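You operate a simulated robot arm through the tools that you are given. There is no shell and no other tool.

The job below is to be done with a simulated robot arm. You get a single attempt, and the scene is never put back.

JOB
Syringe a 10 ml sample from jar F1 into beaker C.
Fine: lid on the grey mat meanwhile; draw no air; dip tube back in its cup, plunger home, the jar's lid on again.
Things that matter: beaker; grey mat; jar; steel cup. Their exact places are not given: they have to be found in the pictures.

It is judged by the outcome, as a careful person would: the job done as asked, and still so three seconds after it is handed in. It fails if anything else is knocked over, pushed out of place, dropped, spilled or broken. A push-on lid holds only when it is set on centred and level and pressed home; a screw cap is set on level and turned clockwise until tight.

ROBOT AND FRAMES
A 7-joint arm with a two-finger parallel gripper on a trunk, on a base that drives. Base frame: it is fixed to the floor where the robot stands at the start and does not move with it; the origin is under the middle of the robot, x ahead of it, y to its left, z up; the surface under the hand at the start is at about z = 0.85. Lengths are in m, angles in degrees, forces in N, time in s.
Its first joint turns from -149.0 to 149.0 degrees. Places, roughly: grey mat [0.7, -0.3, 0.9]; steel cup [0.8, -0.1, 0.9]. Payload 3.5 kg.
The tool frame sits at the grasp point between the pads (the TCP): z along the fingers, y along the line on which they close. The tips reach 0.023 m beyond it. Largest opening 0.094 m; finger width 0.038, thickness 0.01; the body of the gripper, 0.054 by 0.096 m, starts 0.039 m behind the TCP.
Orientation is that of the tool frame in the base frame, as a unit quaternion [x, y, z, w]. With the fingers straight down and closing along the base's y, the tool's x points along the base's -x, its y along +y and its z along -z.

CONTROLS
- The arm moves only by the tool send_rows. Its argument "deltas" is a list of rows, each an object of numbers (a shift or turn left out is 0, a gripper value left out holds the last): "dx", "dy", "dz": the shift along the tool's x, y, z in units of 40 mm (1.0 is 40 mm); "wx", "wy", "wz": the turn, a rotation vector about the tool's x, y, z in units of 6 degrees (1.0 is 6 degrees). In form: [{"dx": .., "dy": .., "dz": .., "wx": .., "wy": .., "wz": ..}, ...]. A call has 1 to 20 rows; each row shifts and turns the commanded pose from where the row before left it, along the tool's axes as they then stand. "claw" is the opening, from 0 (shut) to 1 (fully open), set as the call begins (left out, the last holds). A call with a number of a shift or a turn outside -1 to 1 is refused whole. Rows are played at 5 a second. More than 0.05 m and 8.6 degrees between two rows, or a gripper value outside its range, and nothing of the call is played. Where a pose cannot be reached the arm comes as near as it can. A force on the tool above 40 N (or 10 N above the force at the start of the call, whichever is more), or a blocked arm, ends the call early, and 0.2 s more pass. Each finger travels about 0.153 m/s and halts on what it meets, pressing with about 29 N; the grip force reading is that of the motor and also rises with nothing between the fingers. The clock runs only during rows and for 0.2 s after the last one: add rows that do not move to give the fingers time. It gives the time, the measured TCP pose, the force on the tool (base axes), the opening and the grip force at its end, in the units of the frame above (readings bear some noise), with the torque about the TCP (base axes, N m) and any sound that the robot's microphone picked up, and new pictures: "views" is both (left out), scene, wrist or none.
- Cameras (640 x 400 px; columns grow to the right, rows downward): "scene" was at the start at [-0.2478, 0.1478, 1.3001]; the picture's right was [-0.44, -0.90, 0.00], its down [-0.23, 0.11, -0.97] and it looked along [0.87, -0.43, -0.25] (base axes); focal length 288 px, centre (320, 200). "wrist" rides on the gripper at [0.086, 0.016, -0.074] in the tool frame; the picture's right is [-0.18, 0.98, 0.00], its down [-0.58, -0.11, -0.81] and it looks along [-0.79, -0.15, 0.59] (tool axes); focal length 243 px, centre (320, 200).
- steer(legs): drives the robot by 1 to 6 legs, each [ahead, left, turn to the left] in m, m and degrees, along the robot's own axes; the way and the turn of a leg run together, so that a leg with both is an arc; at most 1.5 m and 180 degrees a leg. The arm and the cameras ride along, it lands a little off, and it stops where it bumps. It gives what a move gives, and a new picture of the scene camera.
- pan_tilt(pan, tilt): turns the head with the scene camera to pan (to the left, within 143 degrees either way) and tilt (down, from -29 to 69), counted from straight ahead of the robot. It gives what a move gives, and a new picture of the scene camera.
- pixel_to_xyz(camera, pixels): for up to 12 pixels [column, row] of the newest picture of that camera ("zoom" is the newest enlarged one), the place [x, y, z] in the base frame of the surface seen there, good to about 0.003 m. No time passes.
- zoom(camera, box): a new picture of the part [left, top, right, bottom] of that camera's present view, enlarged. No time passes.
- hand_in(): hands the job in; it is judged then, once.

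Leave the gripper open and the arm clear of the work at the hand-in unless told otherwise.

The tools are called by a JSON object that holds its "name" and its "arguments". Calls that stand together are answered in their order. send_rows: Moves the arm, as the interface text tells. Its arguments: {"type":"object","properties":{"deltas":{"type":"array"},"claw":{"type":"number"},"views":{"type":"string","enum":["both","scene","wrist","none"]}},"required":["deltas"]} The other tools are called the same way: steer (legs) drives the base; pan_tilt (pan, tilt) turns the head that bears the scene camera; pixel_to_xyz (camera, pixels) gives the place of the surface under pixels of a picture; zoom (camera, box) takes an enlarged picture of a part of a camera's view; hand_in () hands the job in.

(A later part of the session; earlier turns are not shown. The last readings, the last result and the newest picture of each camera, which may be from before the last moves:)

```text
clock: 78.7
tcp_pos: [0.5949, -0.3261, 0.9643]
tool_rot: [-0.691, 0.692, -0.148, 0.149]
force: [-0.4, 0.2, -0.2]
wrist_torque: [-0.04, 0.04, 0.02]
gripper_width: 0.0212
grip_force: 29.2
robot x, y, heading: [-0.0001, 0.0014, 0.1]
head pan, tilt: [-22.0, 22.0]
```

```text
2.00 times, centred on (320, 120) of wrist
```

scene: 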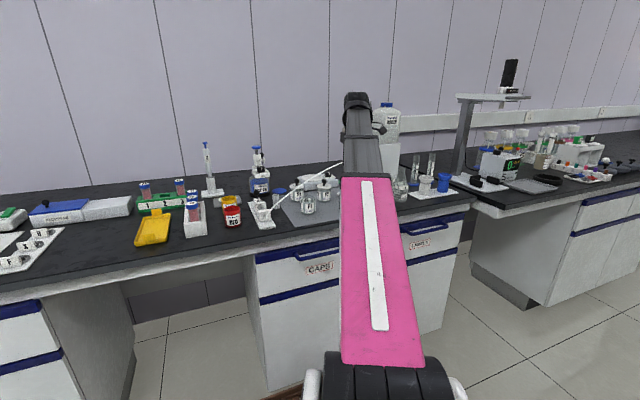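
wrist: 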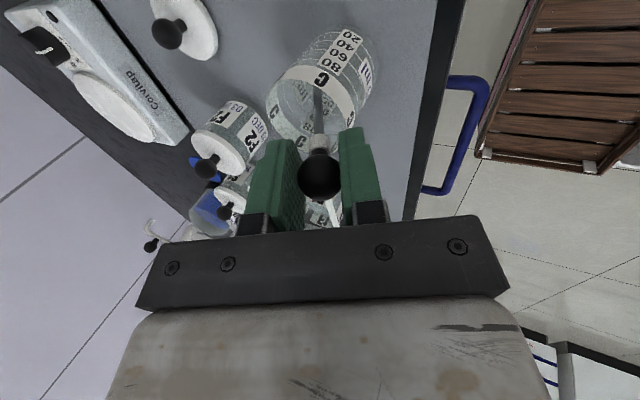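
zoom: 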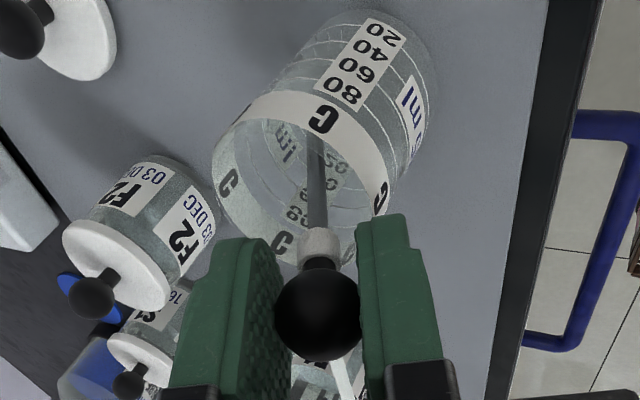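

24° and free. I'll continue to 33° in smaller steps.

{"name": "send_rows", "arguments": {"deltas": [{"dy": 0.2457, "dz": 0.05, "wx": 1}, {"dy": 0.125, "dz": 0.03, "wx": 0.5}, {}], "views": "both"}}

{"name": "zoom", "arguments": {"camera": "wrist", "box": [220, 20, 420, 220]}}

{"name": "zoom", "arguments": {"camera": "scene", "box": [310, 160, 410, 230]}}

```text
clock: 79.5
tcp_pos: [0.5833, -0.3262, 0.9559]
tool_rot: [-0.678, 0.678, -0.201, 0.202]
force: [0.4, -0.6, -1.1]
wrist_torque: [0.01, 0.06, 0.02]
gripper_width: 0.0214
grip_force: 28.9
robot x, y, heading: [-0.0015, 0.0009, -0.3]
head pan, tilt: [-22.0, 22.0]
```

scene: 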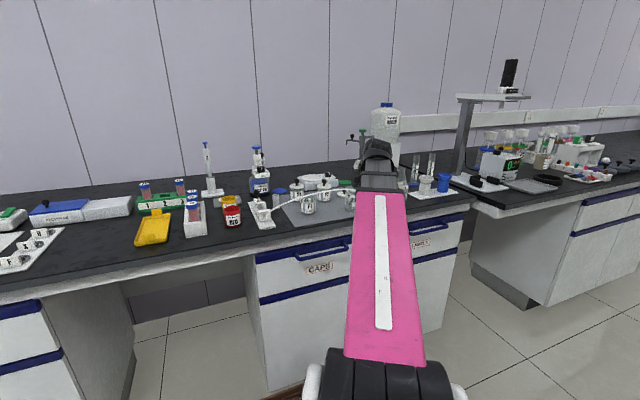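
wrist: 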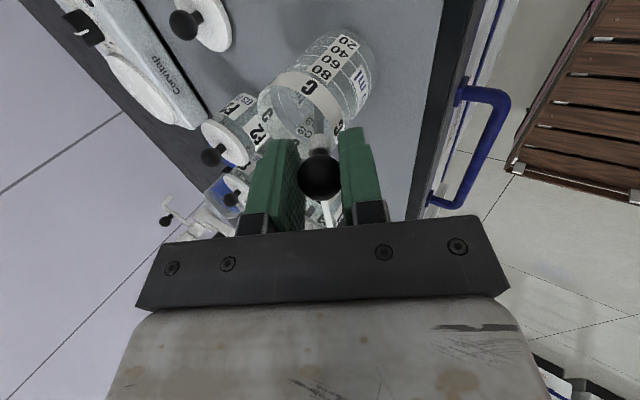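

```text
2.00 times, centred on (320, 120) of wrist
```

zoom: 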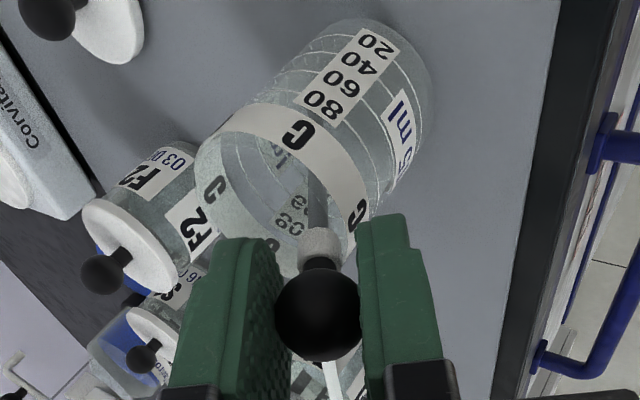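

```text
5.71 times, centred on (360, 195) of scene
```

zoom: 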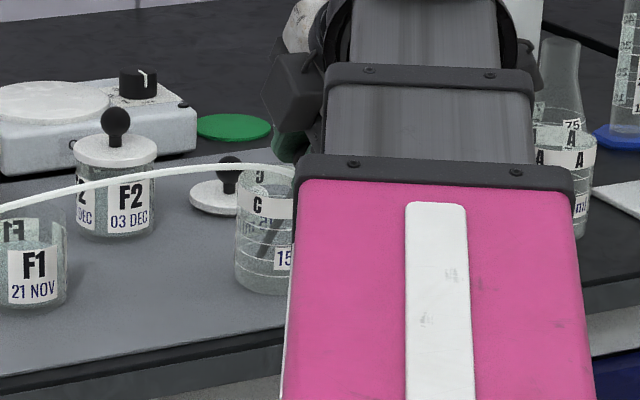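

33°, no contact yet, and the tip is about 4 mm off the bottom. I'll move 2.4 mm along the tube axis, then open slightly while still caging the ball.

{"name": "send_rows", "arguments": {"deltas": [{"dz": 0.06}, {}], "views": "none"}}

{"name": "send_rows", "arguments": {"deltas": [{}, {}, {}], "claw": 0.3, "views": "wrist"}}

{"name": "zoom", "arguments": {"camera": "wrist", "box": [220, 20, 420, 220]}}

```text
clock: 80.1
tcp_pos: [0.585, -0.3274, 0.9535]
tool_rot: [-0.677, 0.678, -0.202, 0.203]
force: [-1.7, 1.1, 10.5]
wrist_torque: [0.03, -0.07, -0.03]
gripper_width: 0.0215
grip_force: 29.0
robot x, y, heading: [-0.0024, 0.0038, -0.0]
head pan, tilt: [-22.0, 22.0]
```

```text
clock: 80.9
tcp_pos: [0.5836, -0.3267, 0.9529]
tool_rot: [-0.678, 0.678, -0.201, 0.202]
force: [0.1, 0.0, -0.3]
wrist_torque: [-0.01, -0.05, -0.02]
gripper_width: 0.0283
grip_force: 0.1
robot x, y, heading: [-0.0017, 0.0009, 0.0]
head pan, tilt: [-22.0, 22.0]
```

wrist: 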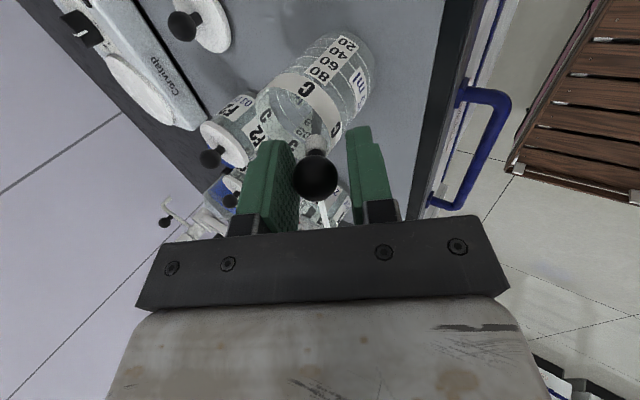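

```text
2.00 times, centred on (320, 120) of wrist
```

zoom: 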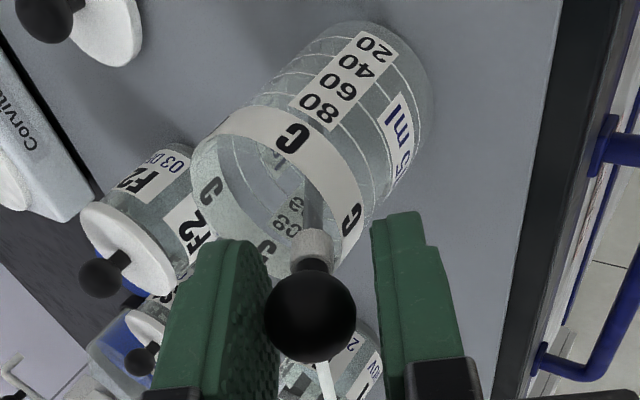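

The tip touched the bottom (10 N), and on opening the ball settled away from the lower finger, so it is on the rim. I'll open further and compare.

{"name": "send_rows", "arguments": {"deltas": [{}, {}, {}, {}], "claw": 0.42, "views": "wrist"}}

{"name": "zoom", "arguments": {"camera": "wrist", "box": [220, 20, 420, 220]}}

```text
clock: 81.9
tcp_pos: [0.5849, -0.3266, 0.9526]
tool_rot: [-0.678, 0.678, -0.201, 0.202]
force: [-0.3, 0.0, 0.6]
wrist_torque: [0.02, 0.0, 0.02]
gripper_width: 0.0398
grip_force: 0.1
robot x, y, heading: [0.0052, -0.0005, -0.1]
head pan, tilt: [-22.0, 22.0]
```

wrist: 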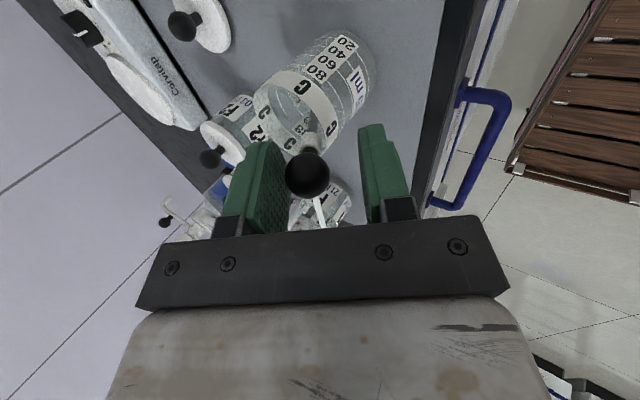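

```text
2.00 times, centred on (320, 120) of wrist
```

zoom: 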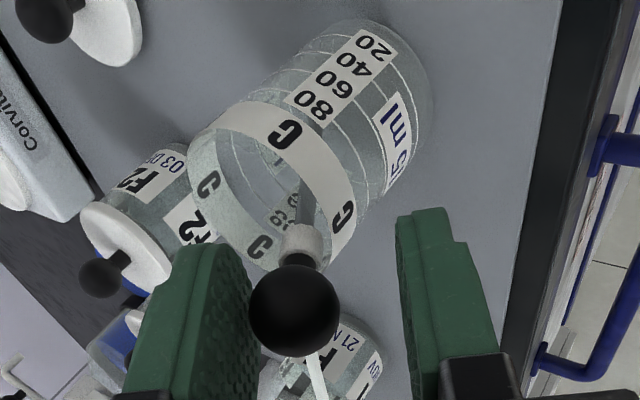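

The ball shifted toward the upper finger and the beaker rim may have moved a little. I need a careful look before doing anything else.

{"name": "zoom", "arguments": {"camera": "scene", "box": [330, 165, 380, 225]}}

{"name": "zoom", "arguments": {"camera": "wrist", "box": [240, 20, 390, 200]}}

{"name": "pixel_to_xyz", "arguments": {"camera": "wrist", "pixels": [[307, 176], [310, 145], [302, 88], [265, 115], [330, 125], [285, 145], [335, 42], [370, 75], [280, 75], [310, 152]]}}

```text
6.67 times, centred on (355, 195) of scene
```

zoom: 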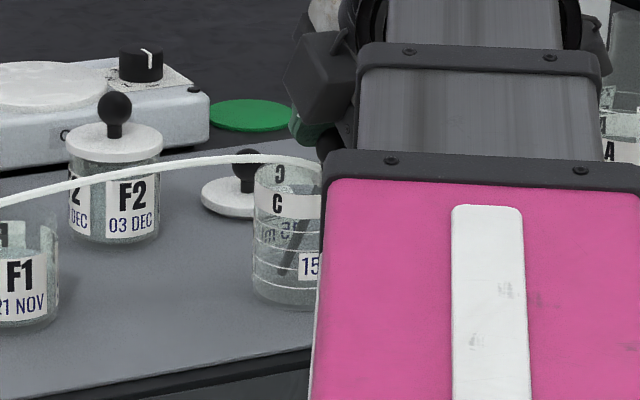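

```text
2.22 times, centred on (315, 110) of wrist
```

zoom: 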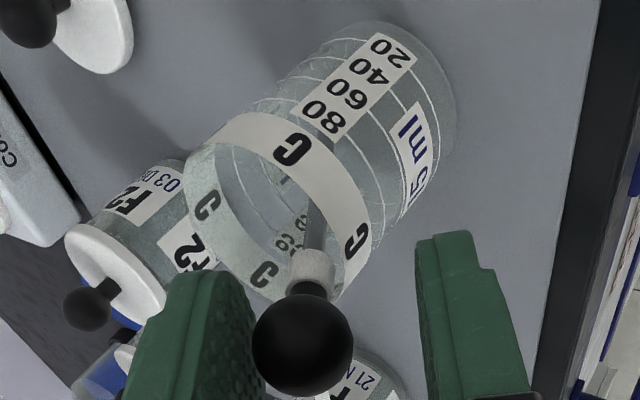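

```text
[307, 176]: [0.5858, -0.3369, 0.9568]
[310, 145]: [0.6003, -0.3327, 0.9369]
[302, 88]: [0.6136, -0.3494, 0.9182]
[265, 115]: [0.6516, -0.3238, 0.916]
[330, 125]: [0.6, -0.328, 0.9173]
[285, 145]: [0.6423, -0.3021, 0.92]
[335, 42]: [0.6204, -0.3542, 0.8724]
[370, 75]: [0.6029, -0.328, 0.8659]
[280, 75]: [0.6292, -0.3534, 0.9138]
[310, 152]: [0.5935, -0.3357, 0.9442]
```

The beaker is still upright and at most 2–3 mm shifted, but the ball seems to cling to the upper finger instead of lying on the near rim (a gap of about 5 mm remains). I'll open one more notch and watch what it does.

{"name": "send_rows", "arguments": {"deltas": [{}, {}, {}], "claw": 0.46, "views": "wrist"}}

{"name": "zoom", "arguments": {"camera": "wrist", "box": [240, 20, 390, 200]}}

```text
clock: 82.7
tcp_pos: [0.5843, -0.3277, 0.9543]
tool_rot: [-0.677, 0.678, -0.201, 0.202]
force: [-0.6, 0.7, -0.4]
wrist_torque: [0.0, 0.0, 0.02]
gripper_width: 0.0431
grip_force: 0.1
robot x, y, heading: [0.0022, -0.0027, 0.0]
head pan, tilt: [-22.0, 22.0]
```

wrist: 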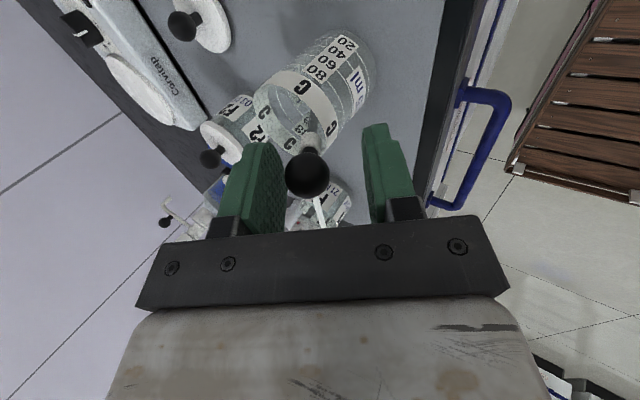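

```text
2.22 times, centred on (315, 110) of wrist
```

zoom: 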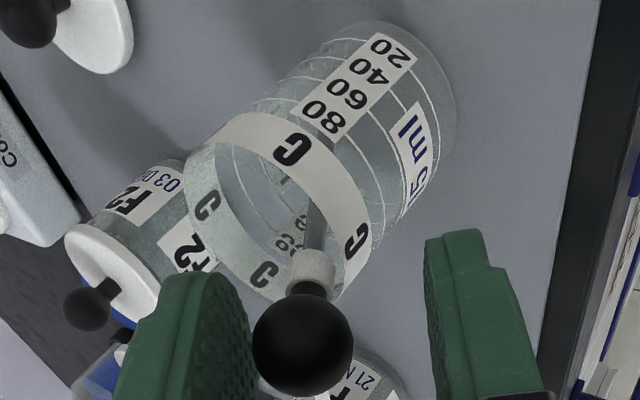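

The ball stayed put this time, so the tube rests freely in the beaker. I'll open fully to 0.6 and back away 44 mm along the axis.

{"name": "send_rows", "arguments": {"deltas": [{}, {}, {"dz": -0.2}, {"dz": -0.4}, {"dz": -0.5}, {}], "claw": 0.6}}

{"name": "zoom", "arguments": {"camera": "wrist", "box": [220, 20, 420, 220]}}

{"name": "zoom", "arguments": {"camera": "scene", "box": [310, 160, 400, 230]}}

```text
clock: 84.1
tcp_pos: [0.5593, -0.3251, 0.9905]
tool_rot: [-0.677, 0.678, -0.201, 0.201]
force: [-0.1, -0.6, 0.2]
wrist_torque: [0.03, 0.01, 0.03]
gripper_width: 0.0567
grip_force: 0.1
robot x, y, heading: [-0.0001, 0.0028, -0.0]
head pan, tilt: [-22.0, 22.0]
```

scene: 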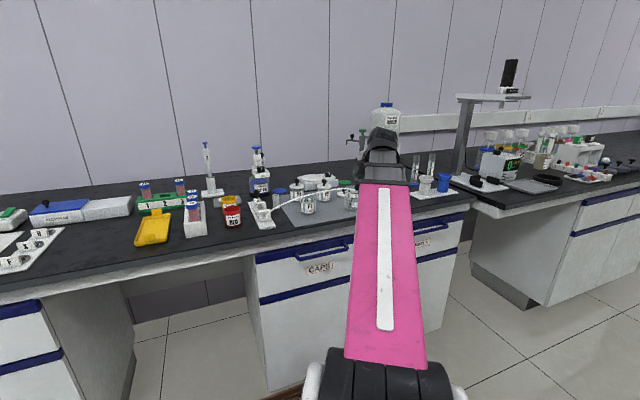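
wrist: 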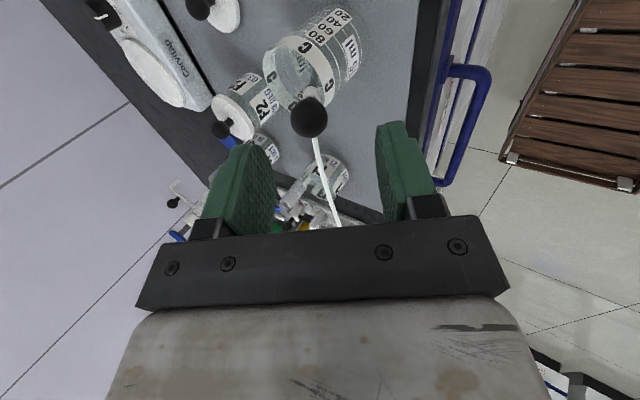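

```text
2.00 times, centred on (320, 120) of wrist
```

zoom: 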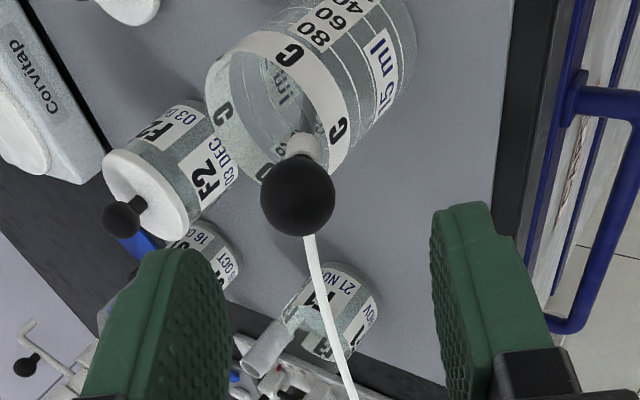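

```text
5.71 times, centred on (355, 195) of scene
```

zoom: 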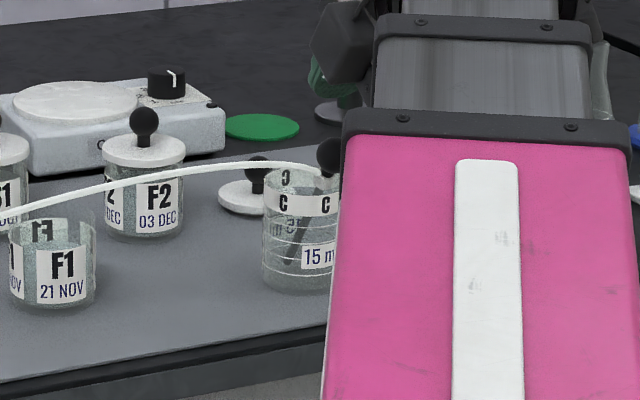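

The tube leans on the rim inside beaker C and holds by itself. I'll step the hand 60 mm toward −y, straighten it while moving out and up, then check.

{"name": "send_rows", "arguments": {"deltas": [{"dx": 0.75}, {"dx": 0.75}, {"dy": -0.528, "dz": 0.105, "wx": -1}, {"dy": -0.536, "dz": 0.049, "wx": -1}, {"dy": -0.5385, "dz": -0.0075, "wx": -1}, {"dy": -0.535, "dz": -0.064, "wx": -1}, {"dy": -0.525, "dz": -0.119, "wx": -1}, {"dy": -0.51, "dz": -0.174, "wx": -0.5}, {}]}}

{"name": "zoom", "arguments": {"camera": "wrist", "box": [300, 40, 500, 200]}}

```text
clock: 86.1
tcp_pos: [0.68, -0.3863, 1.0368]
tool_rot: [-0.707, 0.708, 0.0, 0.0]
force: [0.1, -0.2, -0.5]
wrist_torque: [0.03, -0.01, -0.01]
gripper_width: 0.0564
grip_force: 0.0
robot x, y, heading: [0.003, -0.0019, -0.1]
head pan, tilt: [-22.0, 22.0]
```

scene: 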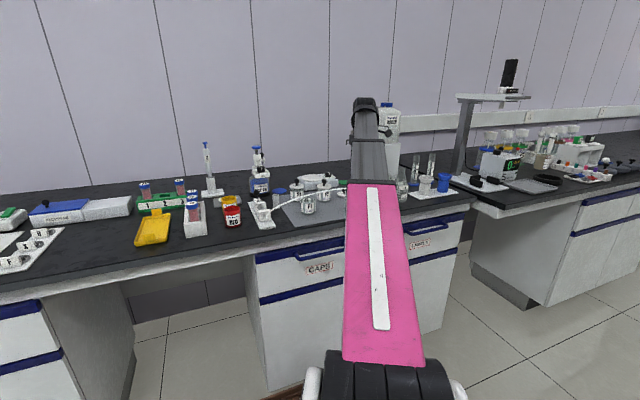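
wrist: 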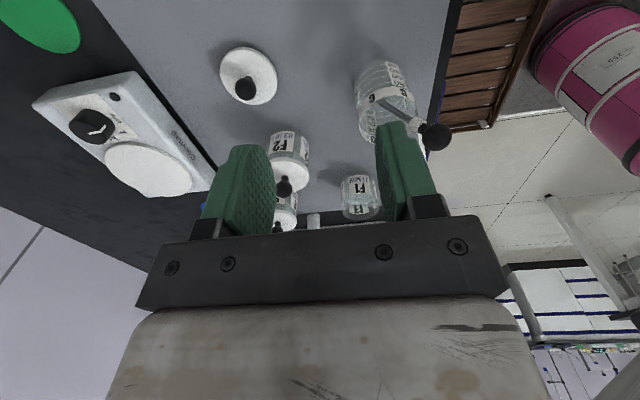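

```text
2.50 times, centred on (400, 120) of wrist
```

zoom: 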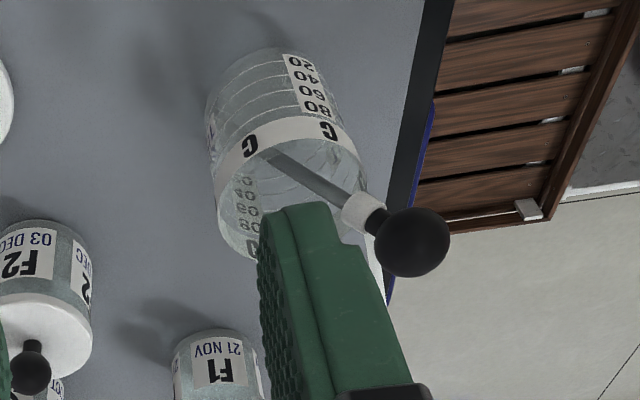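

The tube lies securely across beaker C, ball toward the robot. I'll record the ball's position, then travel to the plunger along x ≈ 0.765.

{"name": "pixel_to_xyz", "arguments": {"camera": "wrist", "pixels": [[435, 136], [424, 133], [447, 136], [415, 124], [395, 112], [380, 105]]}}

{"name": "send_rows", "arguments": {"deltas": [{"dy": -0.7}, {"dy": -0.7}, {"dy": -0.7}, {"dx": -1}, {"dx": -1}, {"dx": -1}, {"dx": -1}, {"dx": -1}, {"dx": -1}, {"dx": -1}, {"dx": -1}, {"dx": -1}, {"dx": -0.6}, {}]}}

{"name": "zoom", "arguments": {"camera": "wrist", "box": [220, 40, 420, 220]}}

```text
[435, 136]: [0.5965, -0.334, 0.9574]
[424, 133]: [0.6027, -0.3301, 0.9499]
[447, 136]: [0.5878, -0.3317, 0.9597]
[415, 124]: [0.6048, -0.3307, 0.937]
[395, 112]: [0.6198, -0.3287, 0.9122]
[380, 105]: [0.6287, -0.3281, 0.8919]
```

```text
clock: 89.1
tcp_pos: [0.7648, -0.0032, 1.0402]
tool_rot: [-0.707, 0.707, -0.001, 0.001]
force: [1.0, -0.6, 1.6]
wrist_torque: [-0.02, 0.03, 0.0]
gripper_width: 0.0565
grip_force: 0.1
robot x, y, heading: [-0.0023, -0.0021, -0.0]
head pan, tilt: [-22.0, 22.0]
```

scene: 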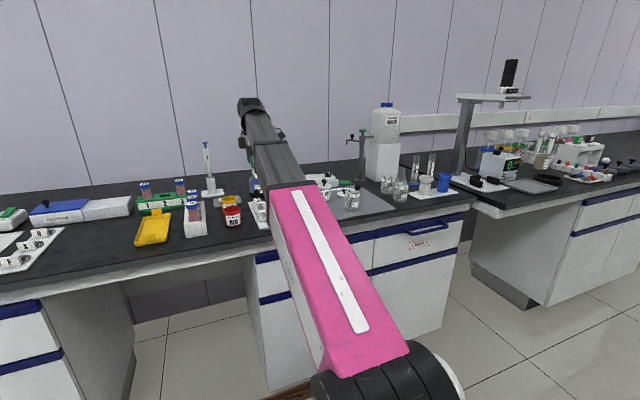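
wrist: 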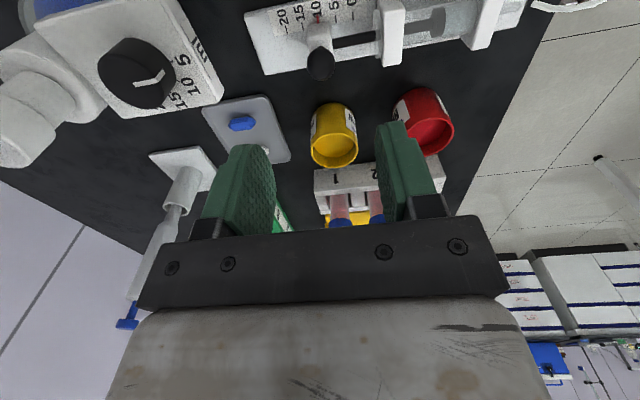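

```text
2.22 times, centred on (320, 130) of wrist
```

zoom: 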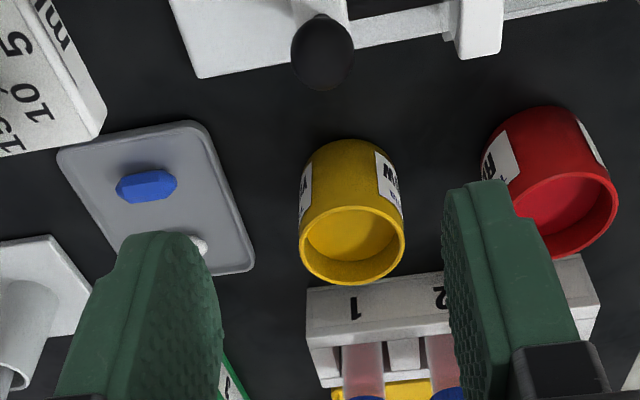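

The plunger ball is aligned in x at (320, 64) and still at 10. I'll descend to about 0.945 and check.

{"name": "send_rows", "arguments": {"deltas": [{"dz": 0.6}, {"dz": 0.6}, {"dz": 0.6}, {"dz": 0.55}, {}], "views": "wrist"}}

{"name": "zoom", "arguments": {"camera": "wrist", "box": [220, 40, 420, 220]}}

```text
clock: 90.3
tcp_pos: [0.7632, -0.0004, 0.9447]
tool_rot: [-0.707, 0.707, 0.0, 0.001]
force: [-0.1, 0.4, 0.2]
wrist_torque: [0.02, 0.0, -0.01]
gripper_width: 0.0562
grip_force: 0.1
robot x, y, heading: [0.0011, 0.0025, -0.2]
head pan, tilt: [-22.0, 22.0]
```

wrist: 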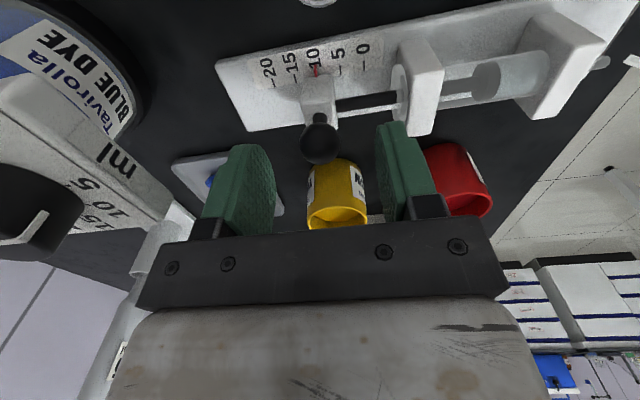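

```text
2.22 times, centred on (320, 130) of wrist
```

zoom: 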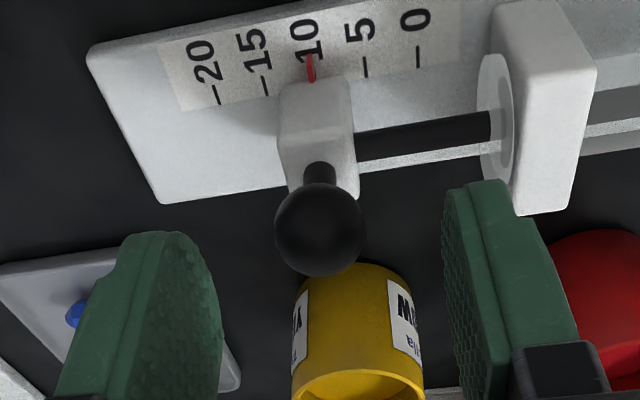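

The pointer sits on 10. I'll lower 17 mm and close to a loose cage of about 26 mm around the ball, so that pushing home adds no sideways strain.

{"name": "send_rows", "arguments": {"deltas": [{"dz": 0.2}, {"dz": 0.22}, {}], "views": "none"}}

{"name": "send_rows", "arguments": {"deltas": [{}, {}, {}], "claw": 0.28, "views": "wrist"}}

```text
clock: 91.1
tcp_pos: [0.7644, -0.0028, 0.9286]
tool_rot: [0.707, -0.707, -0.001, -0.002]
force: [0.5, 0.3, 0.1]
wrist_torque: [0.01, -0.03, 0.03]
gripper_width: 0.0564
grip_force: 0.0
robot x, y, heading: [0.0005, 0.0014, 0.1]
head pan, tilt: [-22.0, 22.0]
```

```text
clock: 91.9
tcp_pos: [0.7625, -0.0013, 0.9288]
tool_rot: [0.707, -0.707, -0.001, -0.002]
force: [0.5, -0.9, 0.7]
wrist_torque: [-0.03, -0.02, -0.01]
gripper_width: 0.0263
grip_force: 0.0
robot x, y, heading: [-0.0017, -0.0013, -0.2]
head pan, tilt: [-22.0, 22.0]
```

wrist: 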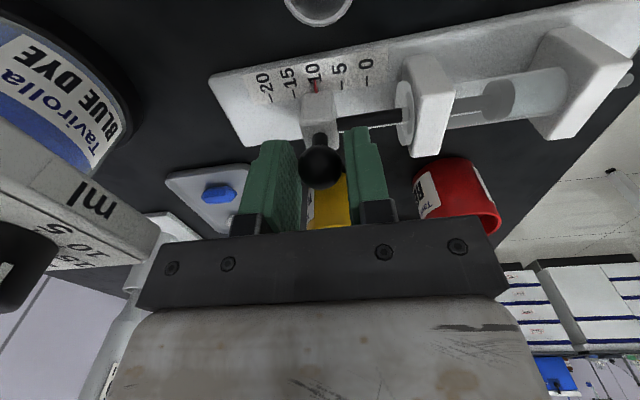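

The ball is loosely caged. I'll push toward −x slowly, 24 mm first.

{"name": "send_rows", "arguments": {"deltas": [{"dy": 0.08}, {"dy": 0.08}, {"dy": 0.09}, {"dy": 0.09}, {"dy": 0.09}, {"dy": 0.09}, {"dy": 0.08}, {}], "views": "wrist"}}

{"name": "zoom", "arguments": {"camera": "wrist", "box": [220, 40, 420, 220]}}

{"name": "zoom", "arguments": {"camera": "scene", "box": [310, 160, 410, 230]}}

```text
clock: 93.7
tcp_pos: [0.7401, -0.0011, 0.9275]
tool_rot: [0.707, -0.707, 0.0, -0.001]
force: [-0.2, -0.4, 0.1]
wrist_torque: [-0.01, -0.02, 0.0]
gripper_width: 0.0263
grip_force: 0.5
robot x, y, heading: [-0.0039, 0.004, -0.2]
head pan, tilt: [-22.0, 22.0]
```

wrist: 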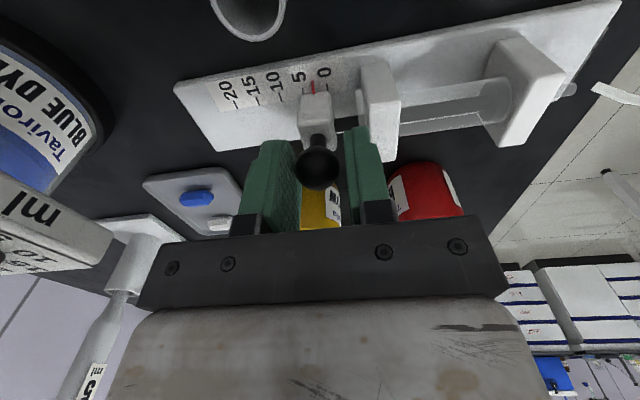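

```text
2.22 times, centred on (320, 130) of wrist
```

zoom: 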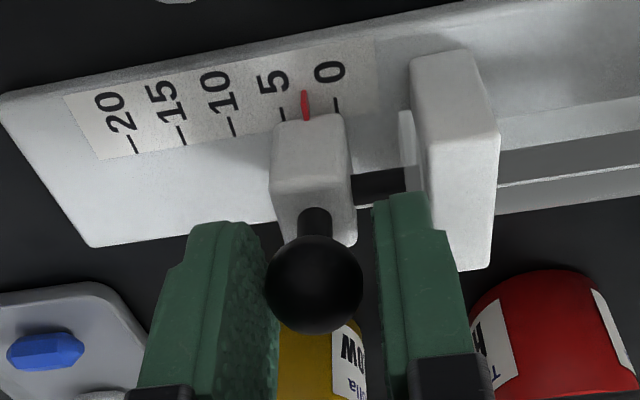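

```text
5.71 times, centred on (360, 195) of scene
```

zoom: 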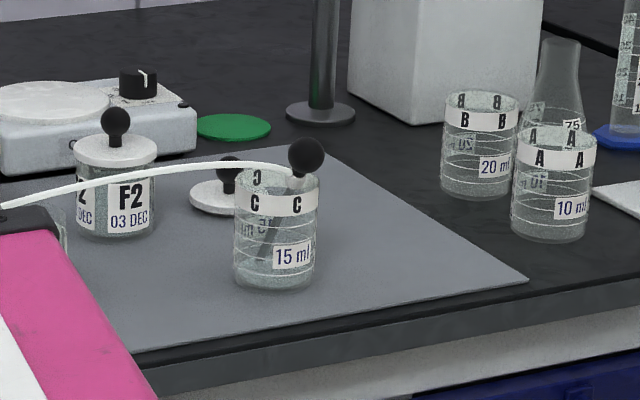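

The pointer is at about 2.7, and the beaker with the tube is fine. I'll continue home in small steps, watching the force.

{"name": "send_rows", "arguments": {"deltas": [{"dy": 0.07}, {"dy": 0.07}, {"dy": 0.05}, {}], "views": "wrist"}}

{"name": "zoom", "arguments": {"camera": "wrist", "box": [220, 40, 420, 220]}}

```text
clock: 94.7
tcp_pos: [0.7325, -0.0012, 0.9283]
tool_rot: [-0.707, 0.707, 0.0, 0.001]
force: [-0.2, 0.2, -1.0]
wrist_torque: [0.03, -0.01, 0.01]
gripper_width: 0.0261
grip_force: 0.2
robot x, y, heading: [-0.0001, 0.0019, 0.1]
head pan, tilt: [-22.0, 22.0]
```

wrist: 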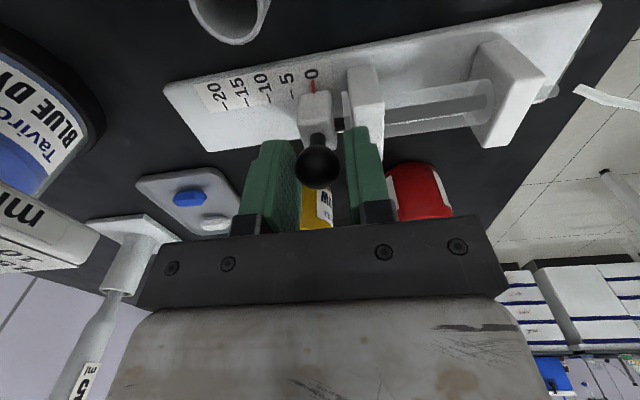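

```text
2.22 times, centred on (320, 130) of wrist
```

zoom: 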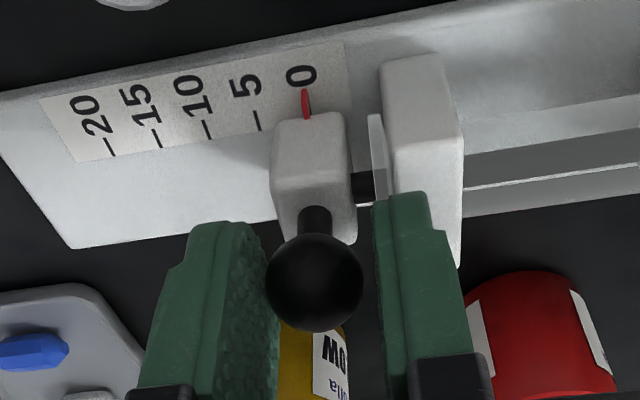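

Nearly there, at about 0.2. I'll creep on until the stop pushes back.

{"name": "send_rows", "arguments": {"deltas": [{"dy": 0.025}, {"dy": 0.025}, {}], "views": "none"}}

```text
clock: 95.5
tcp_pos: [0.7313, -0.0017, 0.928]
tool_rot: [-0.707, 0.707, 0.0, 0.001]
force: [6.1, -1.6, -1.6]
wrist_torque: [-0.05, -0.01, -0.08]
gripper_width: 0.0284
grip_force: 2.9
robot x, y, heading: [-0.0008, 0.0005, -0.1]
head pan, tilt: [-22.0, 22.0]
```

It's against the stop: +6 N, and the finger is being pushed back slightly. One more small nudge to be certain, then a look.

{"name": "send_rows", "arguments": {"deltas": [{"dy": 0.025}, {}, {}], "views": "wrist"}}

{"name": "zoom", "arguments": {"camera": "wrist", "box": [260, 60, 380, 140]}}

```text
clock: 96.3
tcp_pos: [0.7298, -0.0008, 0.9286]
tool_rot: [0.708, -0.707, 0.0, -0.001]
force: [11.2, -0.3, 5.4]
wrist_torque: [-0.02, -0.21, -0.01]
gripper_width: 0.0315
grip_force: 5.8
robot x, y, heading: [0.0023, -0.0004, -0.1]
head pan, tilt: [-22.0, 22.0]
```

wrist: 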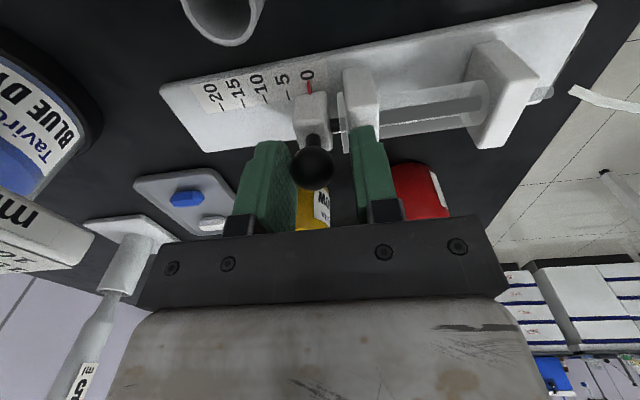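

```text
5.00 times, centred on (320, 100) of wrist
```

zoom: 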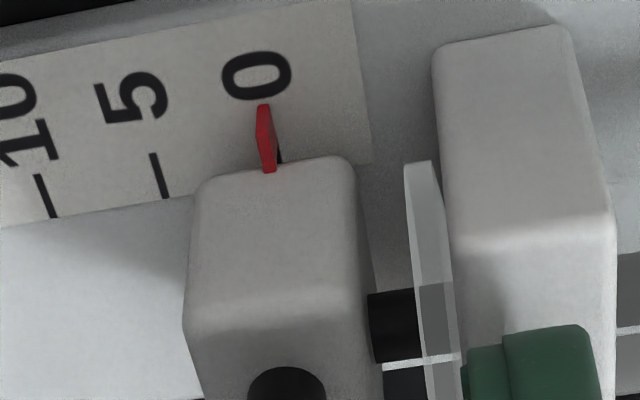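

The slider-to-block gap matches the start, and the stop holds against 11 N, so the plunger is home. I'll open up and rise straight to 1.04.

{"name": "send_rows", "arguments": {"deltas": [{"dy": -0.03}, {}, {}, {"dz": -0.4}, {"dz": -0.8}, {"dz": -0.8}, {"dz": -0.7}, {}], "claw": 0.55}}

{"name": "zoom", "arguments": {"camera": "wrist", "box": [260, 0, 420, 120]}}

{"name": "zoom", "arguments": {"camera": "scene", "box": [325, 170, 385, 220]}}

```text
clock: 98.1
tcp_pos: [0.7314, -0.0017, 1.0378]
tool_rot: [-0.707, 0.707, 0.001, 0.0]
force: [-0.3, -0.6, 0.1]
wrist_torque: [0.0, 0.01, -0.01]
gripper_width: 0.0517
grip_force: 0.1
robot x, y, heading: [0.0006, -0.0036, 0.0]
head pan, tilt: [-22.0, 22.0]
```

scene: 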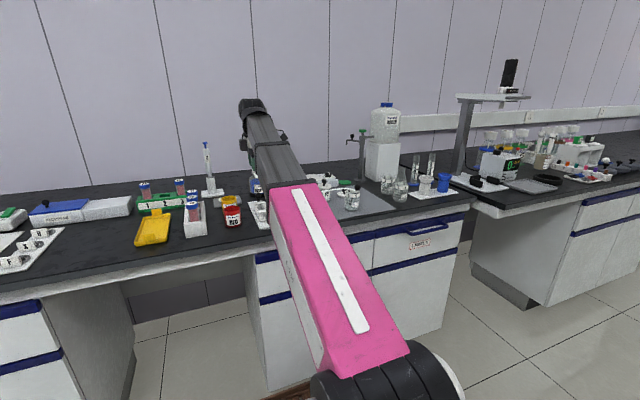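
wrist: 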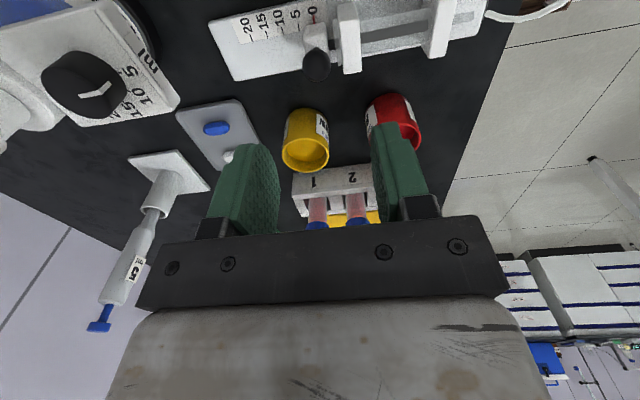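

```text
3.33 times, centred on (340, 60) of wrist
```

zoom: 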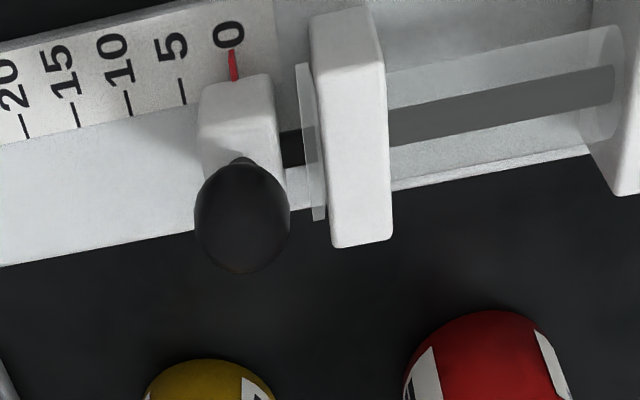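

```text
8.00 times, centred on (355, 195) of scene
```

zoom: 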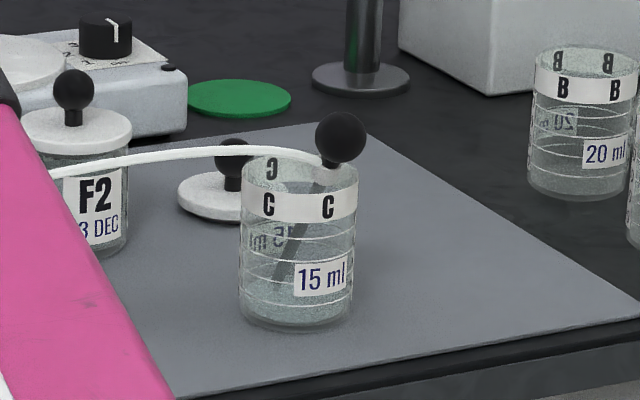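

The plunger pointer is at 0, and the tube still rests in the beaker with its ball at about (0.593, -0.327, 0.950). I'll travel back along x ≈ 0.70 to (0.687, -0.386), then tilt to the stand-off pose beside the ball.

{"name": "send_rows", "arguments": {"deltas": [{"dx": 0.8, "dy": 0.1}, {"dx": 0.9, "dy": 0.1}, {"dx": 0.9, "dy": 0.1}, {"dx": 0.9, "dy": 0.1}, {"dx": 0.9, "dy": 0.1}, {"dx": 0.9, "dy": 0.1}, {"dx": 0.9, "dy": 0.1}, {"dx": 0.9, "dy": 0.1}, {"dx": 0.9, "dy": 0.1}, {"dx": 0.9, "dy": 0.1}, {"dx": 0.71, "dy": 0.11}, {}]}}

{"name": "zoom", "arguments": {"camera": "wrist", "box": [300, 40, 500, 200]}}

```text
clock: 100.7
tcp_pos: [0.6882, -0.3877, 1.0368]
tool_rot: [0.708, -0.707, -0.001, -0.001]
force: [-0.3, -0.3, 0.4]
wrist_torque: [0.03, 0.02, -0.04]
gripper_width: 0.0518
grip_force: 0.1
robot x, y, heading: [-0.001, -0.0039, -0.2]
head pan, tilt: [-22.0, 22.0]
```

scene: 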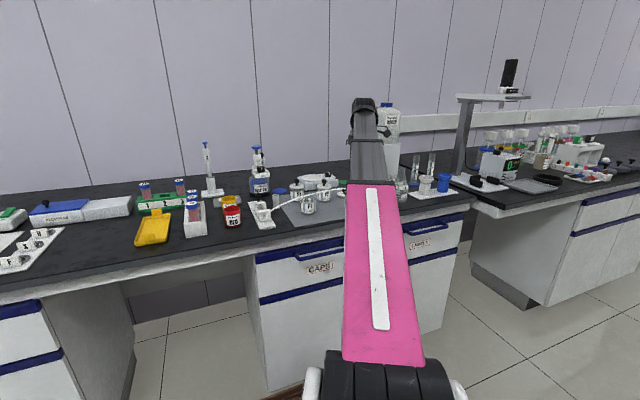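
wrist: 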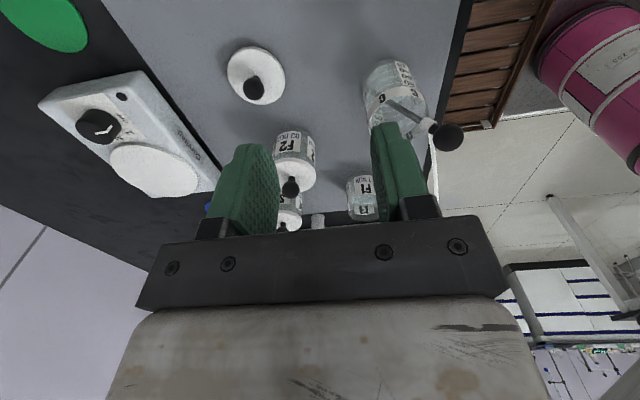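

```text
2.50 times, centred on (400, 120) of wrist
```

zoom: 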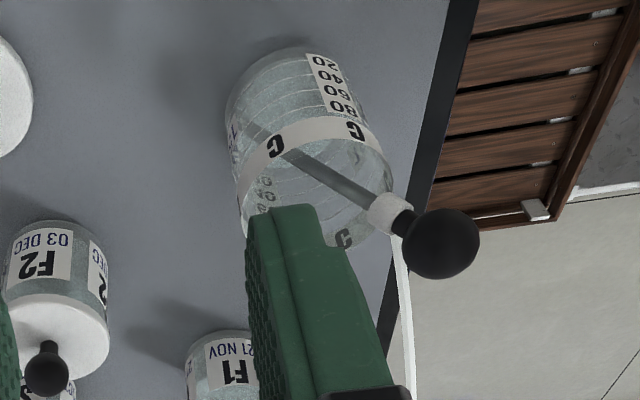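

The beaker now shows liquid at its bottom, and the ball is where expected, at (0.593, -0.326, 0.95). I'll tilt to the stand-off pose and line up.

{"name": "send_rows", "arguments": {"deltas": [{"dy": 0.5, "dz": 0.2, "wx": 0.5}, {"dy": 0.51, "dz": 0.174, "wx": 1}, {"dy": 0.525, "dz": 0.119, "wx": 1}, {"dy": 0.535, "dz": 0.064, "wx": 1}, {"dy": 0.5385, "dz": 0.0075, "wx": 1}, {"dy": 0.536, "dz": -0.049, "wx": 1}, {"dx": -0.75}, {"dx": -0.78}, {}]}}

{"name": "zoom", "arguments": {"camera": "wrist", "box": [220, 20, 420, 220]}}

```text
clock: 102.7
tcp_pos: [0.5663, -0.325, 0.9878]
tool_rot: [-0.677, 0.678, -0.202, 0.202]
force: [0.0, -0.5, 0.3]
wrist_torque: [0.03, 0.0, -0.03]
gripper_width: 0.0518
grip_force: 0.2
robot x, y, heading: [-0.0007, 0.0007, 0.1]
head pan, tilt: [-22.0, 22.0]
```

scene: 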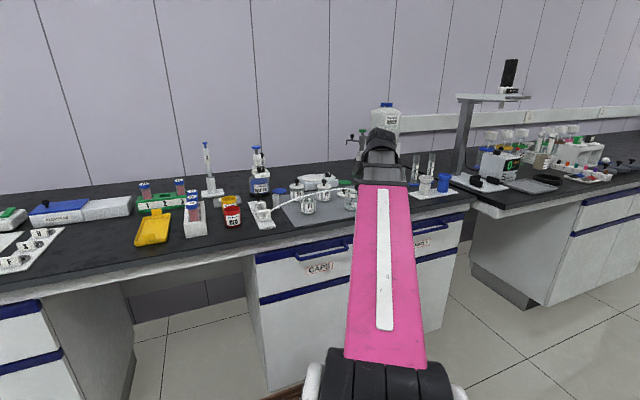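
wrist: 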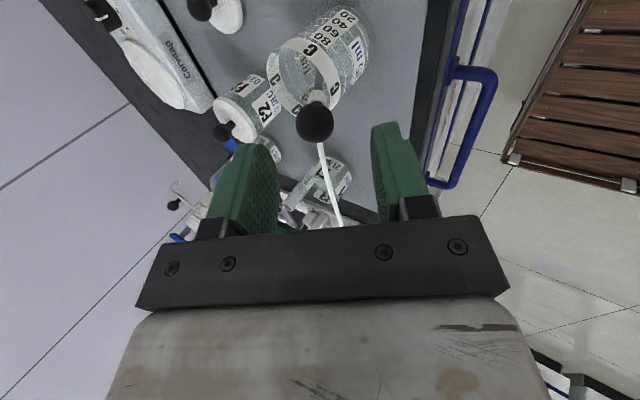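

```text
2.00 times, centred on (320, 120) of wrist
```

zoom: 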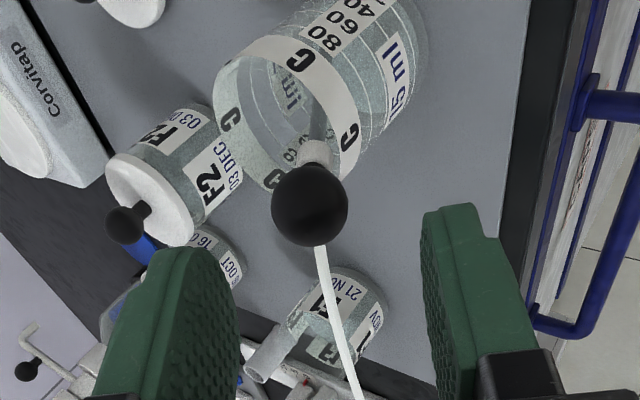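

The ball is at (315, 122): 45 mm ahead and 3 mm toward the upper side. I'll correct by −2.6 mm and go forward 41 mm.

{"name": "send_rows", "arguments": {"deltas": [{"dy": -0.065, "dz": 0.25}, {"dz": 0.4}, {"dz": 0.36}, {}], "views": "wrist"}}

{"name": "zoom", "arguments": {"camera": "wrist", "box": [220, 20, 420, 220]}}

```text
clock: 103.7
tcp_pos: [0.5897, -0.3252, 0.9544]
tool_rot: [-0.677, 0.678, -0.201, 0.202]
force: [1.0, 0.8, 0.0]
wrist_torque: [0.02, -0.02, 0.02]
gripper_width: 0.0518
grip_force: 0.1
robot x, y, heading: [0.0012, -0.0011, -0.2]
head pan, tilt: [-22.0, 22.0]
```

wrist: 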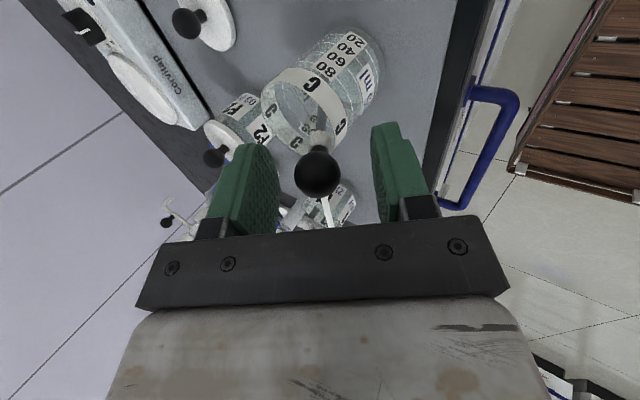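

```text
2.00 times, centred on (320, 120) of wrist
```

zoom: 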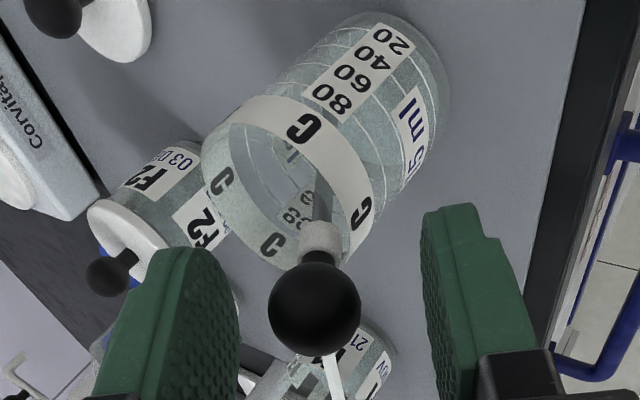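

The ball is centred at (317, 174). Closing.

{"name": "send_rows", "arguments": {"deltas": [{}, {}, {}, {}], "claw": 0, "views": "wrist"}}

{"name": "zoom", "arguments": {"camera": "wrist", "box": [220, 20, 420, 220]}}

```text
clock: 104.7
tcp_pos: [0.5901, -0.3255, 0.955]
tool_rot: [-0.678, 0.678, -0.201, 0.202]
force: [0.1, 0.4, 0.6]
wrist_torque: [0.0, -0.03, 0.0]
gripper_width: 0.0216
grip_force: 29.2
robot x, y, heading: [0.0, 0.0009, -0.1]
head pan, tilt: [-22.0, 22.0]
```

wrist: 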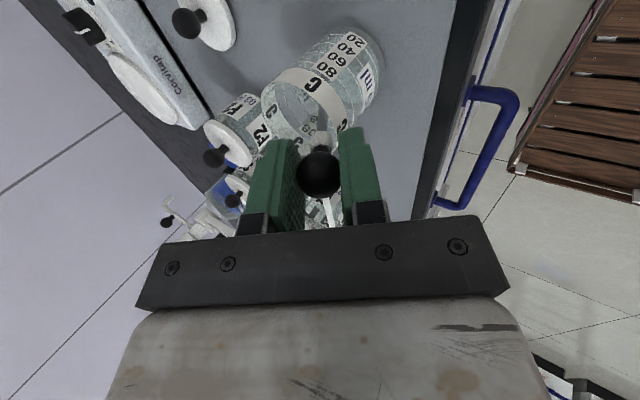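

```text
2.00 times, centred on (320, 120) of wrist
```

zoom: 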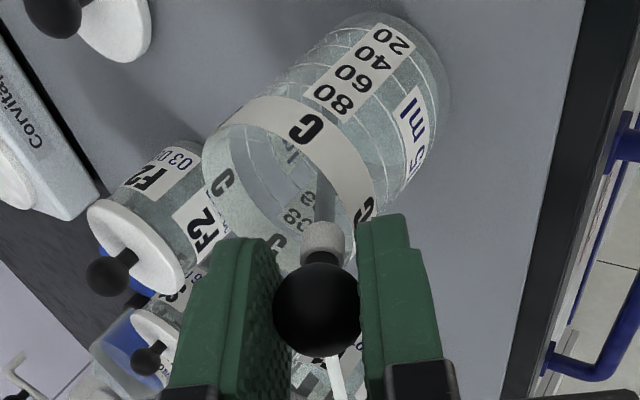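

Gripped (21.6 mm). I'll bring it upright about the tip inside the beaker.

{"name": "send_rows", "arguments": {"deltas": [{"dy": -0.234, "dz": -0.08, "wx": -1}, {"dy": -0.226, "dz": -0.02, "wx": -1}, {"dy": -0.221, "dz": -0.012, "wx": -1}, {"dy": -0.221, "dz": -0.003, "wx": -1}, {"dy": -0.217, "dz": 0.004, "wx": -1}, {"dy": -0.0975, "wx": -0.5}, {}], "views": "wrist"}}

{"name": "zoom", "arguments": {"camera": "wrist", "box": [220, 20, 420, 220]}}

```text
clock: 106.3
tcp_pos: [0.634, -0.3241, 0.9753]
tool_rot: [-0.707, 0.707, 0.001, 0.001]
force: [0.3, -0.4, -0.4]
wrist_torque: [0.0, 0.0, 0.01]
gripper_width: 0.0215
grip_force: 28.6
robot x, y, heading: [0.0005, -0.001, 0.1]
head pan, tilt: [-22.0, 22.0]
```

wrist: 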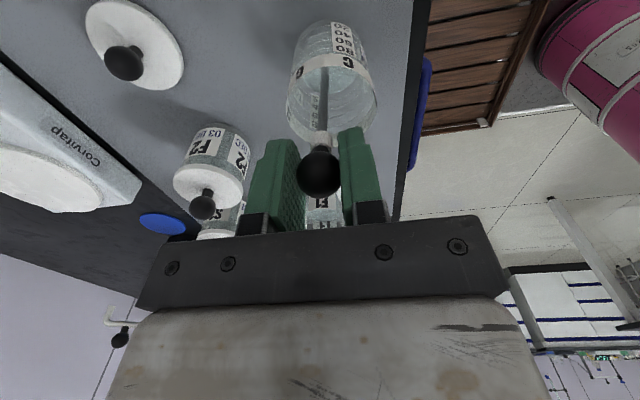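

```text
2.00 times, centred on (320, 120) of wrist
```

zoom: 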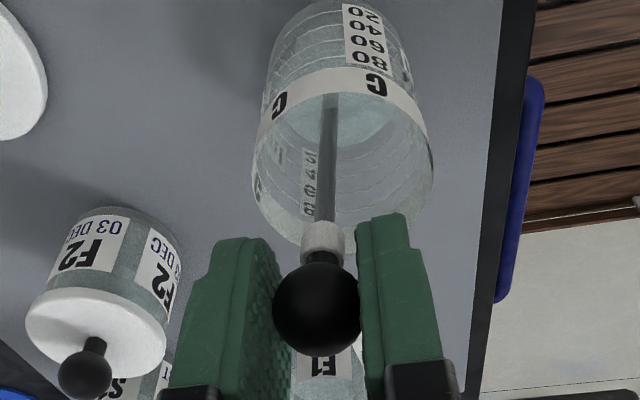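

Upright again and clear of the walls. I'll lift straight out to z ≈ 1.055, then check the beaker.

{"name": "send_rows", "arguments": {"deltas": [{"dz": -0.3}, {"dz": -0.4}, {"dz": -0.45}, {"dz": -0.45}, {"dz": -0.45}, {}]}}

{"name": "zoom", "arguments": {"camera": "wrist", "box": [220, 0, 420, 200]}}

```text
clock: 107.7
tcp_pos: [0.6346, -0.3246, 1.0585]
tool_rot: [-0.707, 0.707, 0.001, 0.0]
force: [0.9, -0.7, -0.7]
wrist_torque: [0.0, 0.03, 0.01]
gripper_width: 0.0214
grip_force: 29.2
robot x, y, heading: [0.0004, 0.0037, -0.1]
head pan, tilt: [-22.0, 22.0]
```

scene: 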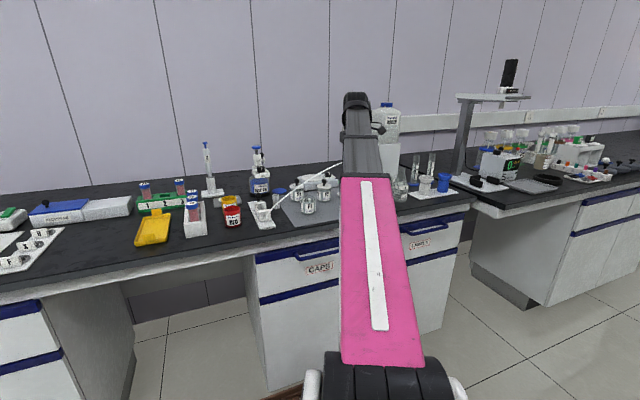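
wrist: 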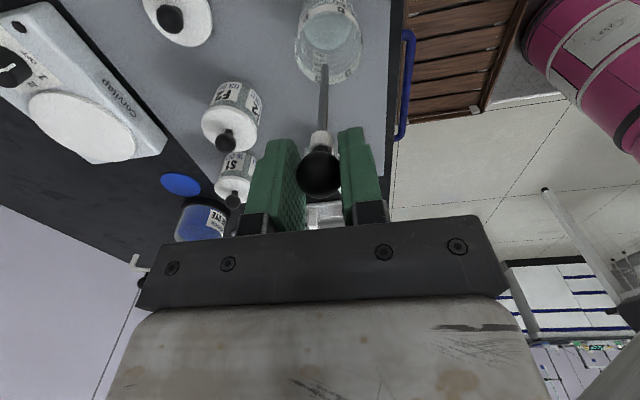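

```text
2.00 times, centred on (320, 100) of wrist
```

zoom: 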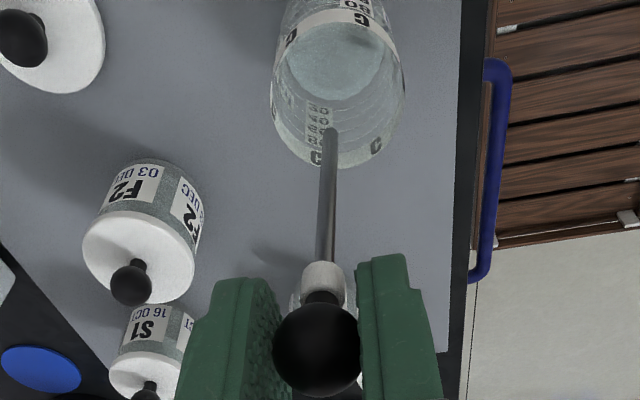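

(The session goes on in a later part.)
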